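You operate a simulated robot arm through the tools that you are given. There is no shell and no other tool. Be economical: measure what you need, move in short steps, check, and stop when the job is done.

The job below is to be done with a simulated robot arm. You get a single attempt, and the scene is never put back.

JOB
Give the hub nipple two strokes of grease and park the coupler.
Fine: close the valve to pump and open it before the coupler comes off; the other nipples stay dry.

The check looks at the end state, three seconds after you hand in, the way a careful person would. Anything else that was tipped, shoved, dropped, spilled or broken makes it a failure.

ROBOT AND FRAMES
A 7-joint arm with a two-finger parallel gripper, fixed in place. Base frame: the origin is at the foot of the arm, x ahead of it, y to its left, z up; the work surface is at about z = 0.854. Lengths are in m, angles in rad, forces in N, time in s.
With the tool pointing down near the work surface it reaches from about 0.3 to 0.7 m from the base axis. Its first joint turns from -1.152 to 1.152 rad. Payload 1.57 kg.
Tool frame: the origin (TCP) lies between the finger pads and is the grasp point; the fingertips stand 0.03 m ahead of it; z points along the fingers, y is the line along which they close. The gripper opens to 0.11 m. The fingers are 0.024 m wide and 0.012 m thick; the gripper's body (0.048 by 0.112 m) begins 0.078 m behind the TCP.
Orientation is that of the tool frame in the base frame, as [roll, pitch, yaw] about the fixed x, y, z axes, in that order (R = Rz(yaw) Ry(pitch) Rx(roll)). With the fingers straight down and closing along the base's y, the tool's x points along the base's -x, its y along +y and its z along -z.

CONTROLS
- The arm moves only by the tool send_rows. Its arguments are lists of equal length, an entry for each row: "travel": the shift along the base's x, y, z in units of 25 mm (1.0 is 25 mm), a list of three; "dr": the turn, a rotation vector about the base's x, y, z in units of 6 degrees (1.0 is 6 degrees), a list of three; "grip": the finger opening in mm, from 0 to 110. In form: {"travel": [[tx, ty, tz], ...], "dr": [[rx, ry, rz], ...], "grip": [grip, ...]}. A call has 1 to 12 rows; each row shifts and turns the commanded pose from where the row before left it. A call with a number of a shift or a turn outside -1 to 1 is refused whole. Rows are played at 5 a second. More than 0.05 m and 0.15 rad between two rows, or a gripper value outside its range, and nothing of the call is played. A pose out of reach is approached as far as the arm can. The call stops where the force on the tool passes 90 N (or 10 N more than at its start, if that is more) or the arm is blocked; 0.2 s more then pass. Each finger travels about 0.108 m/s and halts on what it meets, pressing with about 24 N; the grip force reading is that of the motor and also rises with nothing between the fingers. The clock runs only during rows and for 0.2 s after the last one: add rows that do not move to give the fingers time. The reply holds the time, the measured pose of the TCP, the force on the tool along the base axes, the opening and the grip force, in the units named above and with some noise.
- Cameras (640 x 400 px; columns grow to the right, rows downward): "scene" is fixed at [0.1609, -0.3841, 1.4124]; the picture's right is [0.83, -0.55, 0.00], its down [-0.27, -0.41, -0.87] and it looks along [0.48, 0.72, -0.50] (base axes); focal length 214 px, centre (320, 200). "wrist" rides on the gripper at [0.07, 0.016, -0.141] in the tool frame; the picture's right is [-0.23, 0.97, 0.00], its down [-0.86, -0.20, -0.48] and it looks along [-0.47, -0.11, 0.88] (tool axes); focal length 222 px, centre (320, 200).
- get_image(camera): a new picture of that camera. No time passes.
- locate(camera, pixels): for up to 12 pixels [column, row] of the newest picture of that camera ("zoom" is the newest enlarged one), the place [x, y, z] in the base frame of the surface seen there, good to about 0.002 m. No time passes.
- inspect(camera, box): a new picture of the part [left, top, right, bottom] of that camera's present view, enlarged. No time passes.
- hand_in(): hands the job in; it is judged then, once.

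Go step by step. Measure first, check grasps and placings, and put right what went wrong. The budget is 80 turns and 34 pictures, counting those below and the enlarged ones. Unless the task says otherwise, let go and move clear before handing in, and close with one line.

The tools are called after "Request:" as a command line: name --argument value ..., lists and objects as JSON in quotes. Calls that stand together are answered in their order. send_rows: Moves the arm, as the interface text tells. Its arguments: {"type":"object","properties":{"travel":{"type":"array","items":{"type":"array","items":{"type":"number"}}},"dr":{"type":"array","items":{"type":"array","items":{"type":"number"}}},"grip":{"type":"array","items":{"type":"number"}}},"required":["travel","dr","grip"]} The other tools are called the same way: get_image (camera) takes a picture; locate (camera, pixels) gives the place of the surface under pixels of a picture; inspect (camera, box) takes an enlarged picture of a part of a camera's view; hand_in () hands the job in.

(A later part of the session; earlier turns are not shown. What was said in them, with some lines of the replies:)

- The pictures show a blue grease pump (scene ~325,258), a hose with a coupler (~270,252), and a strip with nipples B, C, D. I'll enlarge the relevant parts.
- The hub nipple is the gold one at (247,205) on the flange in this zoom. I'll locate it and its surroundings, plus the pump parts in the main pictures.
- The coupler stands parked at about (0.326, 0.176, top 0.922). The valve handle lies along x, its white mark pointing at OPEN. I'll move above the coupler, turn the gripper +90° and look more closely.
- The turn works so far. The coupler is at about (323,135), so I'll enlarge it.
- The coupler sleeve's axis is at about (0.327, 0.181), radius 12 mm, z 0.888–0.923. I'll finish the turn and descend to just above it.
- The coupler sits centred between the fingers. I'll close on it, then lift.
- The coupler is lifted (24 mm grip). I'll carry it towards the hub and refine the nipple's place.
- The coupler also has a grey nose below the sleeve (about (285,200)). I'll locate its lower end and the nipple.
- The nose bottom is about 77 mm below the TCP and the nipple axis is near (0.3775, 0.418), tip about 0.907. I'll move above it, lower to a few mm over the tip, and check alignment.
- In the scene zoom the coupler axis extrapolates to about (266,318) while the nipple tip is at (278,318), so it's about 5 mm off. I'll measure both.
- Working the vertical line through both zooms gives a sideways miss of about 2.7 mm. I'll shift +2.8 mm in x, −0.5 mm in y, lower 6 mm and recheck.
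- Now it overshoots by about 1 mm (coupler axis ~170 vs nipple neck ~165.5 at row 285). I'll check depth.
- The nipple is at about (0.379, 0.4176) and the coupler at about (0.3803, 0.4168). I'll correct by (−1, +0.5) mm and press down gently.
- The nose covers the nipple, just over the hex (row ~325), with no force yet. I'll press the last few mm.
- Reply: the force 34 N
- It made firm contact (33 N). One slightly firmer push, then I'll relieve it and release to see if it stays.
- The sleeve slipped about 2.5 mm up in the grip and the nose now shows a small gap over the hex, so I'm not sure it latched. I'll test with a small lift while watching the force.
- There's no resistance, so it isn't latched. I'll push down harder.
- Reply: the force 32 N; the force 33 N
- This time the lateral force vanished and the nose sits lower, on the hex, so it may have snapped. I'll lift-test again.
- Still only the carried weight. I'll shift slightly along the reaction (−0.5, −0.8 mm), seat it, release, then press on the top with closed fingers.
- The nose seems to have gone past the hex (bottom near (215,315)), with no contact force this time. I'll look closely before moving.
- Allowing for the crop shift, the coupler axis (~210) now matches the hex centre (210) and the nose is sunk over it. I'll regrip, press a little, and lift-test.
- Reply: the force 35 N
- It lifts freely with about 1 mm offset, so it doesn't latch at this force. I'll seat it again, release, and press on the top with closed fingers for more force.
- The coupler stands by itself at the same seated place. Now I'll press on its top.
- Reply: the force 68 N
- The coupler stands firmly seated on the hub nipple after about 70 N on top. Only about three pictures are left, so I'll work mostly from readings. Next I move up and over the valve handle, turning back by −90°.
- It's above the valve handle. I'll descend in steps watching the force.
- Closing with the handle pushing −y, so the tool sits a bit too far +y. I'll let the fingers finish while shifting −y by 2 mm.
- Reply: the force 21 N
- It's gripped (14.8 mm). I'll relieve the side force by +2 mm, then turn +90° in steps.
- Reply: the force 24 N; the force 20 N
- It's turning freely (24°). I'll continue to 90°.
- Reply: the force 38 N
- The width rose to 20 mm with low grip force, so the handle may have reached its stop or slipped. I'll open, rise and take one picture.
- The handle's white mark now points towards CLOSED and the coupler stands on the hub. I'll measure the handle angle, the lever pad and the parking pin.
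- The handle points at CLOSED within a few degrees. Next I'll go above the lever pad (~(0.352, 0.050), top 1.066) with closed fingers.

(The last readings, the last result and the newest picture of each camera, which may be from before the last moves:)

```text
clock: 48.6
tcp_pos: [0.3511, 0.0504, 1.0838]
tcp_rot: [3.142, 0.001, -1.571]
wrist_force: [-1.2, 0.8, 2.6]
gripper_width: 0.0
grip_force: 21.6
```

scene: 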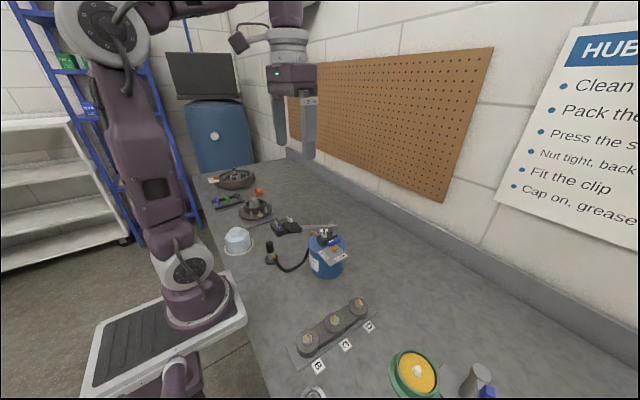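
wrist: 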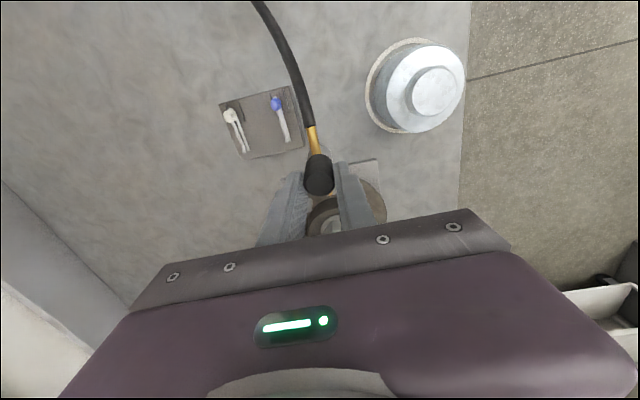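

Contact with the pad is light (tips at 1.054, about 3 N). I'll push on down.

Request:
send_rows --travel '[[0, 0, -0.3], [0, 0, -0.3], [0, 0, -0.3]]' --dr '[[0, 0, 0], [0, 0, 0], [0, 0, 0]]' --grip '[0, 0, 0]'

Request:
send_rows --travel '[[0, 0, -0.3], [0, 0, -0.3], [0, 0, -0.3]]' --dr '[[0, 0, 0], [0, 0, 0], [0, 0, 0]]' --grip '[0, 0, 0]'

```text
clock: 49.4
tcp_pos: [0.351, 0.0489, 1.0607]
tcp_rot: [3.141, 0.0, -1.57]
wrist_force: [-1.3, 1.3, 2.2]
gripper_width: 0.0001
grip_force: 21.3
```

```text
clock: 50.2
tcp_pos: [0.351, 0.0482, 1.0389]
tcp_rot: [3.141, 0.002, -1.574]
wrist_force: [-2.0, -2.7, 2.3]
gripper_width: 0.0
grip_force: 21.4
```

Request:
send_rows --travel '[[0, 0, -0.25], [0, 0, -0.25], [0, 0, -0.25], [0, 0, 0]]' --dr '[[0, 0, 0], [0, 0, 0], [0, 0, 0], [0, 0, 0]]' --grip '[0, 0, 0, 0]'

```text
clock: 51.2
tcp_pos: [0.3518, 0.0489, 1.0199]
tcp_rot: [3.141, -0.002, -1.571]
wrist_force: [2.5, 2.4, 3.6]
gripper_width: 0.0
grip_force: 21.2
```

Request:
send_rows --travel '[[0, 0, -0.25], [0, 0, -0.25], [0, 0, -0.25], [0, 0, 0]]' --dr '[[0, 0, 0], [0, 0, 0], [0, 0, 0], [0, 0, 0]]' --grip '[0, 0, 0, 0]'

```text
clock: 51.8
tcp_pos: [0.3514, 0.047, 1.0133]
tcp_rot: [-3.133, -0.002, -1.57]
wrist_force: [-23.6, 0.7, 68.5]
gripper_width: 0.0
grip_force: 20.8
stopped in row 2: the force on the tool passed its limit (the readings are from after the stop); the commanded pose is now the measured one
```

The bottom stop is reached (tips ~0.983): one full down-stroke. I'll rise and see whether the lever follows.

Request:
send_rows --travel '[[0, 0, 0.3], [0, 0, 0.3], [0, 0, 0.3], [0, 0, 0]]' --dr '[[0, 0, 0], [0, 0, 0], [0, 0, 0], [0, 0, 0]]' --grip '[0, 0, 0, 0]'

Request:
send_rows --travel '[[0, 0, 0.4], [0, 0, 0.4], [0, 0, 0.4], [0, 0, 0]]' --dr '[[0, 0, 0], [0, 0, 0], [0, 0, 0], [0, 0, 0]]' --grip '[0, 0, 0, 0]'

```text
clock: 52.8
tcp_pos: [0.3536, 0.0485, 1.0355]
tcp_rot: [-3.134, -0.001, -1.571]
wrist_force: [0.5, 1.9, 3.7]
gripper_width: 0.0
grip_force: 21.4
```

```text
clock: 53.8
tcp_pos: [0.353, 0.0474, 1.0633]
tcp_rot: [-3.135, 0.0, -1.57]
wrist_force: [2.3, 1.3, 2.3]
gripper_width: 0.0001
grip_force: 21.2
```

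The lever follows with about 2–3 N of spring. I'll rise fully clear, wait, then check contact again.

Request:
send_rows --travel '[[0, 0, 0.4], [0, 0, 0.4], [0, 0, 0.4], [0, 0, 0.5], [0, 0, 0.4], [0, 0, 0], [0, 0, 0], [0, 0, 0]]' --dr '[[0, 0, 0], [0, 0, 0], [0, 0, 0], [0, 0, 0], [0, 0, 0], [0, 0, 0], [0, 0, 0], [0, 0, 0]]' --grip '[0, 0, 0, 0, 0, 0, 0, 0]'

Request:
inspect --camera "scene" --box '[240, 190, 360, 270]'

```text
clock: 55.6
tcp_pos: [0.353, 0.0485, 1.1169]
tcp_rot: [-3.136, -0.001, -1.571]
wrist_force: [0.3, -0.3, 0.2]
gripper_width: 0.0001
grip_force: 21.9
```

```text
5.00 times, centred on (300, 230) of scene
```

zoom: 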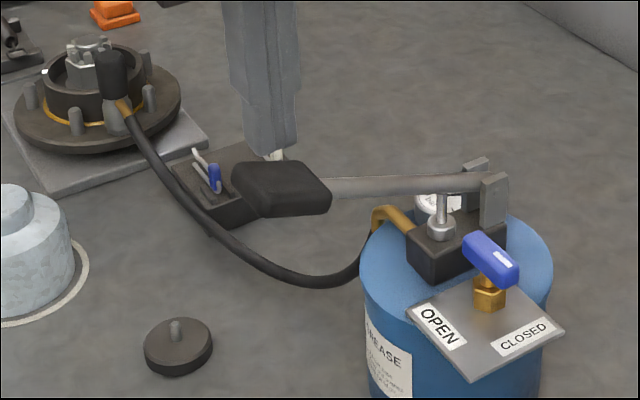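

The first stroke worked: an amber ring of grease shows around the hub at (90,118) and the lever is back up. Second stroke now.

Request:
send_rows --travel '[[0, 0, -0.4], [0, 0, -0.4], [0, 0, -0.3], [0, 0, -0.3], [0, 0, -0.3], [0, 0, -0.3], [0, 0, -0.3], [0, 0, -0.3], [0, 0, -0.3], [0, 0, -0.3], [0, 0, -0.3], [0, 0, -0.3]]' --dr '[[0, 0, 0], [0, 0, 0], [0, 0, 0], [0, 0, 0], [0, 0, 0], [0, 0, 0], [0, 0, 0], [0, 0, 0], [0, 0, 0], [0, 0, 0], [0, 0, 0], [0, 0, 0]]' --grip '[0, 0, 0, 0, 0, 0, 0, 0, 0, 0, 0, 0]'

Request:
send_rows --travel '[[0, 0, -0.25], [0, 0, -0.25], [0, 0, -0.25], [0, 0, 0]]' --dr '[[0, 0, 0], [0, 0, 0], [0, 0, 0], [0, 0, 0]]' --grip '[0, 0, 0, 0]'

```text
clock: 58.2
tcp_pos: [0.3549, 0.0486, 1.0226]
tcp_rot: [-3.132, -0.002, -1.571]
wrist_force: [1.3, -3.7, 3.8]
gripper_width: 0.0
grip_force: 21.1
```

```text
clock: 58.9
tcp_pos: [0.354, 0.0483, 1.0126]
tcp_rot: [-3.126, -0.002, -1.568]
wrist_force: [-22.5, 1.3, 64.7]
gripper_width: 0.0
grip_force: 21.1
stopped in row 3: the force on the tool passed its limit (the readings are from after the stop); the commanded pose is now the measured one
```

The second stroke reached the bottom stop. I'll rise, straighten the small tilt, and go back above the valve with the fingers open.

Request:
send_rows --travel '[[0, 0, 0.4], [0, 0, 0.4], [0, 0, 0.4], [0, 0, 0.5], [0, 0, 0.5], [0, 0, 0.6], [0, 0, 0.6], [0, 0, 0.8], [0, 0, 0.4], [0, 0, 0]]' --dr '[[0, 0, 0], [0, 0, 0], [0, 0, 0], [0, 0, 0], [0, 0, 0], [0, 0, 0], [0, 0, 0], [0, 0, 0], [-0.13, 0, 0], [0, 0, 0]]' --grip '[0, 0, 0, 0, 0, 0, 0, 0, 0, 0]'

Request:
send_rows --travel '[[0.75, -0.3, 0], [0.75, -0.3, 0], [0.75, -0.3, 0], [0.75, -0.3, 0], [0.75, -0.3, 0], [0.71, -0.34, 0], [0, 0, 0]]' --dr '[[0, 0, 0], [0, 0, 0], [0, 0, 0], [0, 0, 0], [0, 0, 0], [0, 0, 0], [0, 0, 0]]' --grip '[0, 0, 0, 20, 34, 34, 34]'

```text
clock: 61.1
tcp_pos: [0.3535, 0.0473, 1.1269]
tcp_rot: [-3.128, -0.015, -1.568]
wrist_force: [-0.3, -0.5, 0.6]
gripper_width: 0.0002
grip_force: 21.3
```

```text
clock: 62.7
tcp_pos: [0.4679, 0.0015, 1.1246]
tcp_rot: [-3.128, -0.013, -1.567]
wrist_force: [-0.3, 0.6, -0.9]
gripper_width: 0.034
grip_force: 0.0
```

I'll correct the small tilt and descend onto the handle.

Request:
send_rows --travel '[[-0.08, 0, -0.6], [0, 0, -0.8], [0, 0, -0.8], [0, 0, -0.8], [0, 0, -0.6], [0, 0, -0.6], [0, 0, -0.55], [0, 0, 0]]' --dr '[[0.13, 0.13, 0], [0, 0, 0], [0, 0, 0], [0, 0, 0], [0, 0, 0], [0, 0, 0], [0, 0, 0], [0, 0, 0]]' --grip '[34, 34, 34, 34, 34, 34, 34, 34]'

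Request:
send_rows --travel '[[0, 0, 0], [0, 0, 0], [0, 0, 0], [0, 0, 0]]' --dr '[[0, 0, 0], [0, 0, 0], [0, 0, 0], [0, 0, 0]]' --grip '[20, 5, 5, 5]'

```text
clock: 64.5
tcp_pos: [0.4663, 0.0028, 1.0069]
tcp_rot: [-3.14, -0.002, -1.567]
wrist_force: [0.9, -0.6, 0.0]
gripper_width: 0.034
grip_force: 0.0
```

```text
clock: 65.5
tcp_pos: [0.4659, 0.0025, 1.0077]
tcp_rot: [-3.138, -0.001, -1.568]
wrist_force: [16.5, 0.7, 5.6]
gripper_width: 0.0186
grip_force: 8.3
```

The handle pushes +x, so I'll shift +3 mm in x to centre the grip.

Request:
send_rows --travel '[[0.1, 0, 0], [0, 0, 0], [0, 0, 0]]' --dr '[[0, 0, 0], [0, 0, 0], [0, 0, 0]]' --grip '[5, 5, 5]'

```text
clock: 66.3
tcp_pos: [0.4667, 0.002, 1.0074]
tcp_rot: [3.141, -0.001, -1.567]
wrist_force: [12.1, -1.7, 2.6]
gripper_width: 0.0163
grip_force: 6.9
```

Request:
send_rows --travel '[[0.08, 0, 0], [0, 0, 0], [0, 0, 0]]' --dr '[[0, 0, 0], [0, 0, 0], [0, 0, 0]]' --grip '[5, 5, 5]'

```text
clock: 67.1
tcp_pos: [0.4679, 0.0025, 1.0068]
tcp_rot: [-3.14, -0.003, -1.569]
wrist_force: [8.7, -0.5, -8.6]
gripper_width: 0.0149
grip_force: 30.6
```

Gripped (14.9 mm, 31 N). I'll turn it back −90° to OPEN.

Request:
send_rows --travel '[[0, 0, 0], [0, 0, 0], [0, 0, 0], [0, 0, 0], [-0.03, 0, 0], [-0.03, 0, 0], [0, 0, 0], [0, 0, 0]]' --dr '[[0, 0, -0.5], [0, 0, -0.5], [0, 0, -1], [0, 0, -1], [0, 0, -1], [0, 0, -1], [0, 0, -1], [0, 0, 0]]' --grip '[5, 5, 5, 5, 5, 5, 5, 5]'

Request:
send_rows --travel '[[0, 0, 0], [0, 0, 0], [0, 0, 0], [0, 0, 0], [0, 0, 0], [0, 0, 0], [0, 0, 0], [0, 0, 0], [0, 0, 0], [0, 0, 0]]' --dr '[[0, 0, -1], [0, 0, -1], [0, 0, -1], [0, 0, -1], [0, 0, -1], [0, 0, -1], [0, 0, -1], [0, 0, -1], [0, 0, -1], [0, 0, 0]]' --grip '[5, 5, 5, 5, 5, 5, 5, 5, 5, 5]'

```text
clock: 68.9
tcp_pos: [0.4684, 0.001, 1.0087]
tcp_rot: [-3.139, 0.001, -2.197]
wrist_force: [14.9, 2.2, -9.9]
gripper_width: 0.0145
grip_force: 30.6
```

```text
clock: 71.1
tcp_pos: [0.4671, 0.0015, 1.0061]
tcp_rot: [-3.141, 0.0, -3.141]
wrist_force: [17.2, -6.8, 14.5]
gripper_width: 0.0152
grip_force: 31.0
```

The handle followed all the way to OPEN (yaw π, grip 15 mm). I'll release, rise, and go back over the coupler with the +90° turn.

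Request:
send_rows --travel '[[0, 0, 0], [0, 0, 0], [0, 0, 1], [0, 0, 1], [0, 0, 1], [0, 0, 1], [0, 0, 1], [-0.2, 0.92, 0.5], [-0.2, 0.92, 0.5], [-0.2, 0.92, 0.5], [-0.2, 0.92, 0.5], [-0.2, 0.92, 0.5]]' --dr '[[0, 0, 0], [0, 0, 0], [0, 0, 0], [0, 0, 0], [0, 0, 0], [0, 0, 0], [0, 0, 0], [0, 0, 1], [0, 0, 1], [0, 0, 1], [0, 0, 1], [0, 0, 1]]' --grip '[34, 34, 34, 34, 34, 34, 40, 40, 40, 40, 40, 40]'

Request:
send_rows --travel '[[-0.2, 0.92, 0], [-0.2, 0.92, 0], [-0.2, 0.92, 0], [-0.2, 0.92, 0], [-0.2, 0.92, 0], [-0.2, 0.92, 0], [-0.2, 0.92, 0], [-0.2, 0.92, 0], [-0.2, 0.92, 0], [-0.2, 0.92, 0], [-0.2, 0.92, 0], [0, 0, 0]]' --dr '[[0, 0, 1], [0, 0, 1], [0, 0, 1], [0, 0, 1], [0, 0, 1], [0, 0, 1], [0, 0, 1], [0, 0, 1], [0, 0, 1], [0, 0, 1], [0, 0, 0], [0, 0, 0]]' --grip '[40, 40, 40, 40, 40, 40, 40, 40, 40, 40, 40, 40]'

```text
clock: 73.7
tcp_pos: [0.4428, 0.1195, 1.1952]
tcp_rot: [3.141, 0.0, -2.613]
wrist_force: [-0.6, -0.1, 0.4]
gripper_width: 0.0396
grip_force: 0.1
```

```text
clock: 76.3
tcp_pos: [0.3874, 0.3735, 1.1974]
tcp_rot: [-3.141, -0.002, -1.567]
wrist_force: [0.1, -0.4, -0.3]
gripper_width: 0.0402
grip_force: 0.0
```

Request:
send_rows --travel '[[-0.2, 0.9, 0], [-0.21, 0.88, 0], [0, 0, -1], [0, 0, -1], [0, 0, -1], [0, 0, -1], [0, 0, -1], [0, 0, -1], [0, 0, -1], [0, 0, 0]]' --dr '[[0, 0, 0], [0, 0, 0], [0, 0, 0], [0, 0, 0], [0, 0, 0], [0, 0, 0], [0, 0, 0], [0, 0, 0], [0, 0, 0], [0, 0, 0]]' --grip '[40, 40, 40, 40, 40, 40, 40, 40, 40, 40]'

```text
clock: 78.5
tcp_pos: [0.3747, 0.4154, 1.0202]
tcp_rot: [-3.141, -0.002, -1.57]
wrist_force: [-0.8, 0.1, -0.3]
gripper_width: 0.04
grip_force: 0.1
```

Request:
send_rows --travel '[[0.06, 0.08, -0.6], [0, 0, -0.6], [0, 0, -0.6], [0, 0, -0.37], [0, 0, 0]]' --dr '[[0, 0, 0], [0, 0, 0], [0, 0, 0], [0, 0, 0], [0, 0, 0]]' --grip '[40, 40, 40, 40, 40]'

Request:
send_rows --travel '[[0, 0, 0], [0, 0, 0], [0, 0, 0], [0, 0, 0]]' --dr '[[0, 0, 0], [0, 0, 0], [0, 0, 0], [0, 0, 0]]' --grip '[24, 10, 10, 10]'

```text
clock: 79.7
tcp_pos: [0.3767, 0.417, 0.9669]
tcp_rot: [-3.139, -0.001, -1.57]
wrist_force: [0.0, 0.3, 1.0]
gripper_width: 0.0403
grip_force: 0.0
```

```text
clock: 80.7
tcp_pos: [0.3772, 0.4158, 0.9662]
tcp_rot: [3.141, -0.002, -1.566]
wrist_force: [0.9, 0.3, 0.6]
gripper_width: 0.024
grip_force: 24.2
```

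Gripped at 24 mm with no side force. I'll lift it straight off slowly, then higher.

Request:
send_rows --travel '[[0, 0, 0.15], [0, 0, 0.15], [0, 0, 0.2], [0, 0, 0.3], [0, 0, 0.5], [0, 0, 0.7], [0, 0, 0]]' --dr '[[0, 0, 0], [0, 0, 0], [0, 0, 0], [0, 0, 0], [0, 0, 0], [0, 0, 0], [0, 0, 0]]' --grip '[10, 10, 10, 10, 10, 10, 10]'

```text
clock: 82.3
tcp_pos: [0.3778, 0.416, 1.0177]
tcp_rot: [-3.14, -0.001, -1.571]
wrist_force: [-0.2, -0.6, -0.1]
gripper_width: 0.0238
grip_force: 24.5
```

Still held. I'll carry it back over the parking pin.

Request:
send_rows --travel '[[-0.18, -0.85, 0.5], [-0.18, -0.86, 0], [-0.18, -0.86, 0], [-0.18, -0.86, 0], [-0.18, -0.86, 0], [-0.18, -0.86, 0], [-0.18, -0.86, 0], [-0.18, -0.86, 0], [-0.18, -0.86, 0], [-0.18, -0.86, 0], [-0.2, -0.84, 0], [0, 0, 0]]' --dr '[[0, 0, 0], [0, 0, 0], [0, 0, 0], [0, 0, 0], [0, 0, 0], [0, 0, 0], [0, 0, 0], [0, 0, 0], [0, 0, 0], [0, 0, 0], [0, 0, 0], [0, 0, 0]]' --grip '[10, 10, 10, 10, 10, 10, 10, 10, 10, 10, 10, 10]'

```text
clock: 84.9
tcp_pos: [0.3277, 0.1794, 1.0293]
tcp_rot: [3.141, -0.002, -1.568]
wrist_force: [-0.3, 0.1, -2.4]
gripper_width: 0.024
grip_force: 23.6
```

I'll refine the parking pin from the last zoom (pin at (175,320–340)) and descend to hover.

Request:
locate --camera "zoom" --pixels '[[175, 321], [175, 326], [176, 332], [177, 338], [145, 346], [212, 344], [178, 322], [172, 322], [178, 318], [178, 370]]'

Request:
send_rows --travel '[[0, 0, -0.7], [0, 0, -0.7], [0, 0, -0.7], [0, 0, -0.6], [0, 0, 0]]' --dr '[[0, 0, 0], [0, 0, 0], [0, 0, 0], [0, 0, 0], [0, 0, 0]]' --grip '[10, 10, 10, 10, 10]'

```text
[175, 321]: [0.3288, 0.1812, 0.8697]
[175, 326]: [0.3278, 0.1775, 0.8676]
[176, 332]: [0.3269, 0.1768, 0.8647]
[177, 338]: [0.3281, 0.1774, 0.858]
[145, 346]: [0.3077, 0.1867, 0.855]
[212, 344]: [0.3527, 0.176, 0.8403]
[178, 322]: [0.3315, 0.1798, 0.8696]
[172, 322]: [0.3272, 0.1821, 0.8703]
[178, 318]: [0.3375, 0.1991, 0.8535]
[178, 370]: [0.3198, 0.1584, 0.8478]
```

```text
clock: 86.1
tcp_pos: [0.3287, 0.1816, 0.962]
tcp_rot: [-3.141, -0.002, -1.57]
wrist_force: [0.4, 0.3, -1.1]
gripper_width: 0.0237
grip_force: 23.8
```

The pin axis is at about (0.3285, 0.1815), top 0.870. I'll use the last picture to check coupler-over-pin alignment.

Request:
inspect --camera "scene" --box '[250, 228, 290, 268]'

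```text
10.00 times, centred on (270, 248) of scene
```

zoom: 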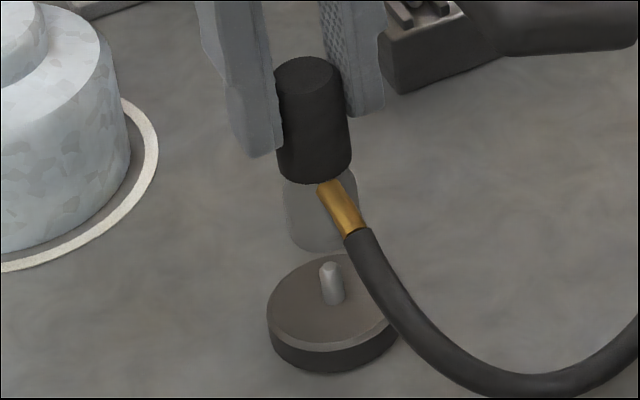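

Sideways it lines up (axis extrapolates to ~330 at row 270, pin at 330). I'll check depth by locating points.

Request:
locate --camera "zoom" --pixels '[[308, 75], [313, 140], [315, 165], [310, 215], [318, 235], [320, 246], [330, 267], [333, 285], [335, 300], [276, 315], [325, 350]]'

```text
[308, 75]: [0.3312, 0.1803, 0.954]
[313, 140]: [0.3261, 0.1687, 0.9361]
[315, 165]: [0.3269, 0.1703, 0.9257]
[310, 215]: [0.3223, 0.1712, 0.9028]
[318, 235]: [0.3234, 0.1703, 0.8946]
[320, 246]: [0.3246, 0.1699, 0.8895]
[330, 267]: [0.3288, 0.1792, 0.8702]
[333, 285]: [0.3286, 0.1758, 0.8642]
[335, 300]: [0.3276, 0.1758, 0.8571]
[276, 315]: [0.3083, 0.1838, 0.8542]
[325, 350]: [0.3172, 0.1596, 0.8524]
```

The axes agree within about 1 mm. I'll lower onto the pin in steps (about 31 mm to the original height) watching the force.

Request:
send_rows --travel '[[-0.02, -0.02, -0.3], [0, 0, -0.3], [0, 0, -0.2], [0, 0, 0]]' --dr '[[0, 0, 0], [0, 0, 0], [0, 0, 0], [0, 0, 0]]' --grip '[10, 10, 10, 10]'

Request:
send_rows --travel '[[0, 0, -0.12], [0, 0, -0.12], [0, 0, -0.1], [0, 0, 0]]' --dr '[[0, 0, 0], [0, 0, 0], [0, 0, 0], [0, 0, 0]]' --grip '[10, 10, 10, 10]'

```text
clock: 87.1
tcp_pos: [0.3263, 0.1806, 0.9405]
tcp_rot: [-3.141, -0.002, -1.564]
wrist_force: [0.2, 1.2, -1.9]
gripper_width: 0.0235
grip_force: 24.0
```

```text
clock: 88.1
tcp_pos: [0.3271, 0.18, 0.9324]
tcp_rot: [-3.141, -0.003, -1.57]
wrist_force: [0.1, 0.2, -1.2]
gripper_width: 0.0238
grip_force: 23.7
```

The nose is down around the pin with no side force. A few more mm until contact.

Request:
send_rows --travel '[[0, 0, -0.06], [0, 0, -0.06], [0, 0, 0]]' --dr '[[0, 0, 0], [0, 0, 0], [0, 0, 0]]' --grip '[10, 10, 10]'

```text
clock: 88.9
tcp_pos: [0.3276, 0.1808, 0.931]
tcp_rot: [-3.138, 0.0, -1.57]
wrist_force: [-3.6, -3.8, 33.4]
gripper_width: 0.024
grip_force: 24.5
```

Contact is at 0.931, matching the original parked height. I'll relieve the push, open, and rise straight up.

Request:
send_rows --travel '[[0, 0, 0.06], [0, 0, 0], [0, 0, 0], [0, 0, 0.4], [0, 0, 0.8], [0, 0, 1], [0, 0, 1], [0, 0, 1], [0, 0, 1], [0, 0, 1], [0, 0, 0]]' --dr '[[0, 0, 0], [0, 0, 0], [0, 0, 0], [0, 0, 0], [0, 0, 0], [0, 0, 0], [0, 0, 0], [0, 0, 0], [0, 0, 0], [0, 0, 0], [0, 0, 0]]' --grip '[10, 40, 40, 40, 40, 40, 40, 40, 40, 40, 40]'

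Request:
get_image --camera "scene"

```text
clock: 91.3
tcp_pos: [0.326, 0.1786, 1.0876]
tcp_rot: [3.141, -0.003, -1.567]
wrist_force: [-0.3, -0.1, -1.3]
gripper_width: 0.0404
grip_force: 0.1
```

```text
refused: no pictures are left
```

The readings show a clean release (opening 40 mm, no force) and the arm clear at z 1.09. The pictures are used up, so I'm handing in.

Request:
hand_in

```text
The job is handed in.
```

The hub nipple got two full strokes of grease with the valve closed. I then turned the valve back to OPEN, lifted the coupler off and parked it on its pin. A picture after the first stroke showed grease at the hub; I judged the second stroke, the reopened valve and the final parking from readings only, because the pictures had run out.
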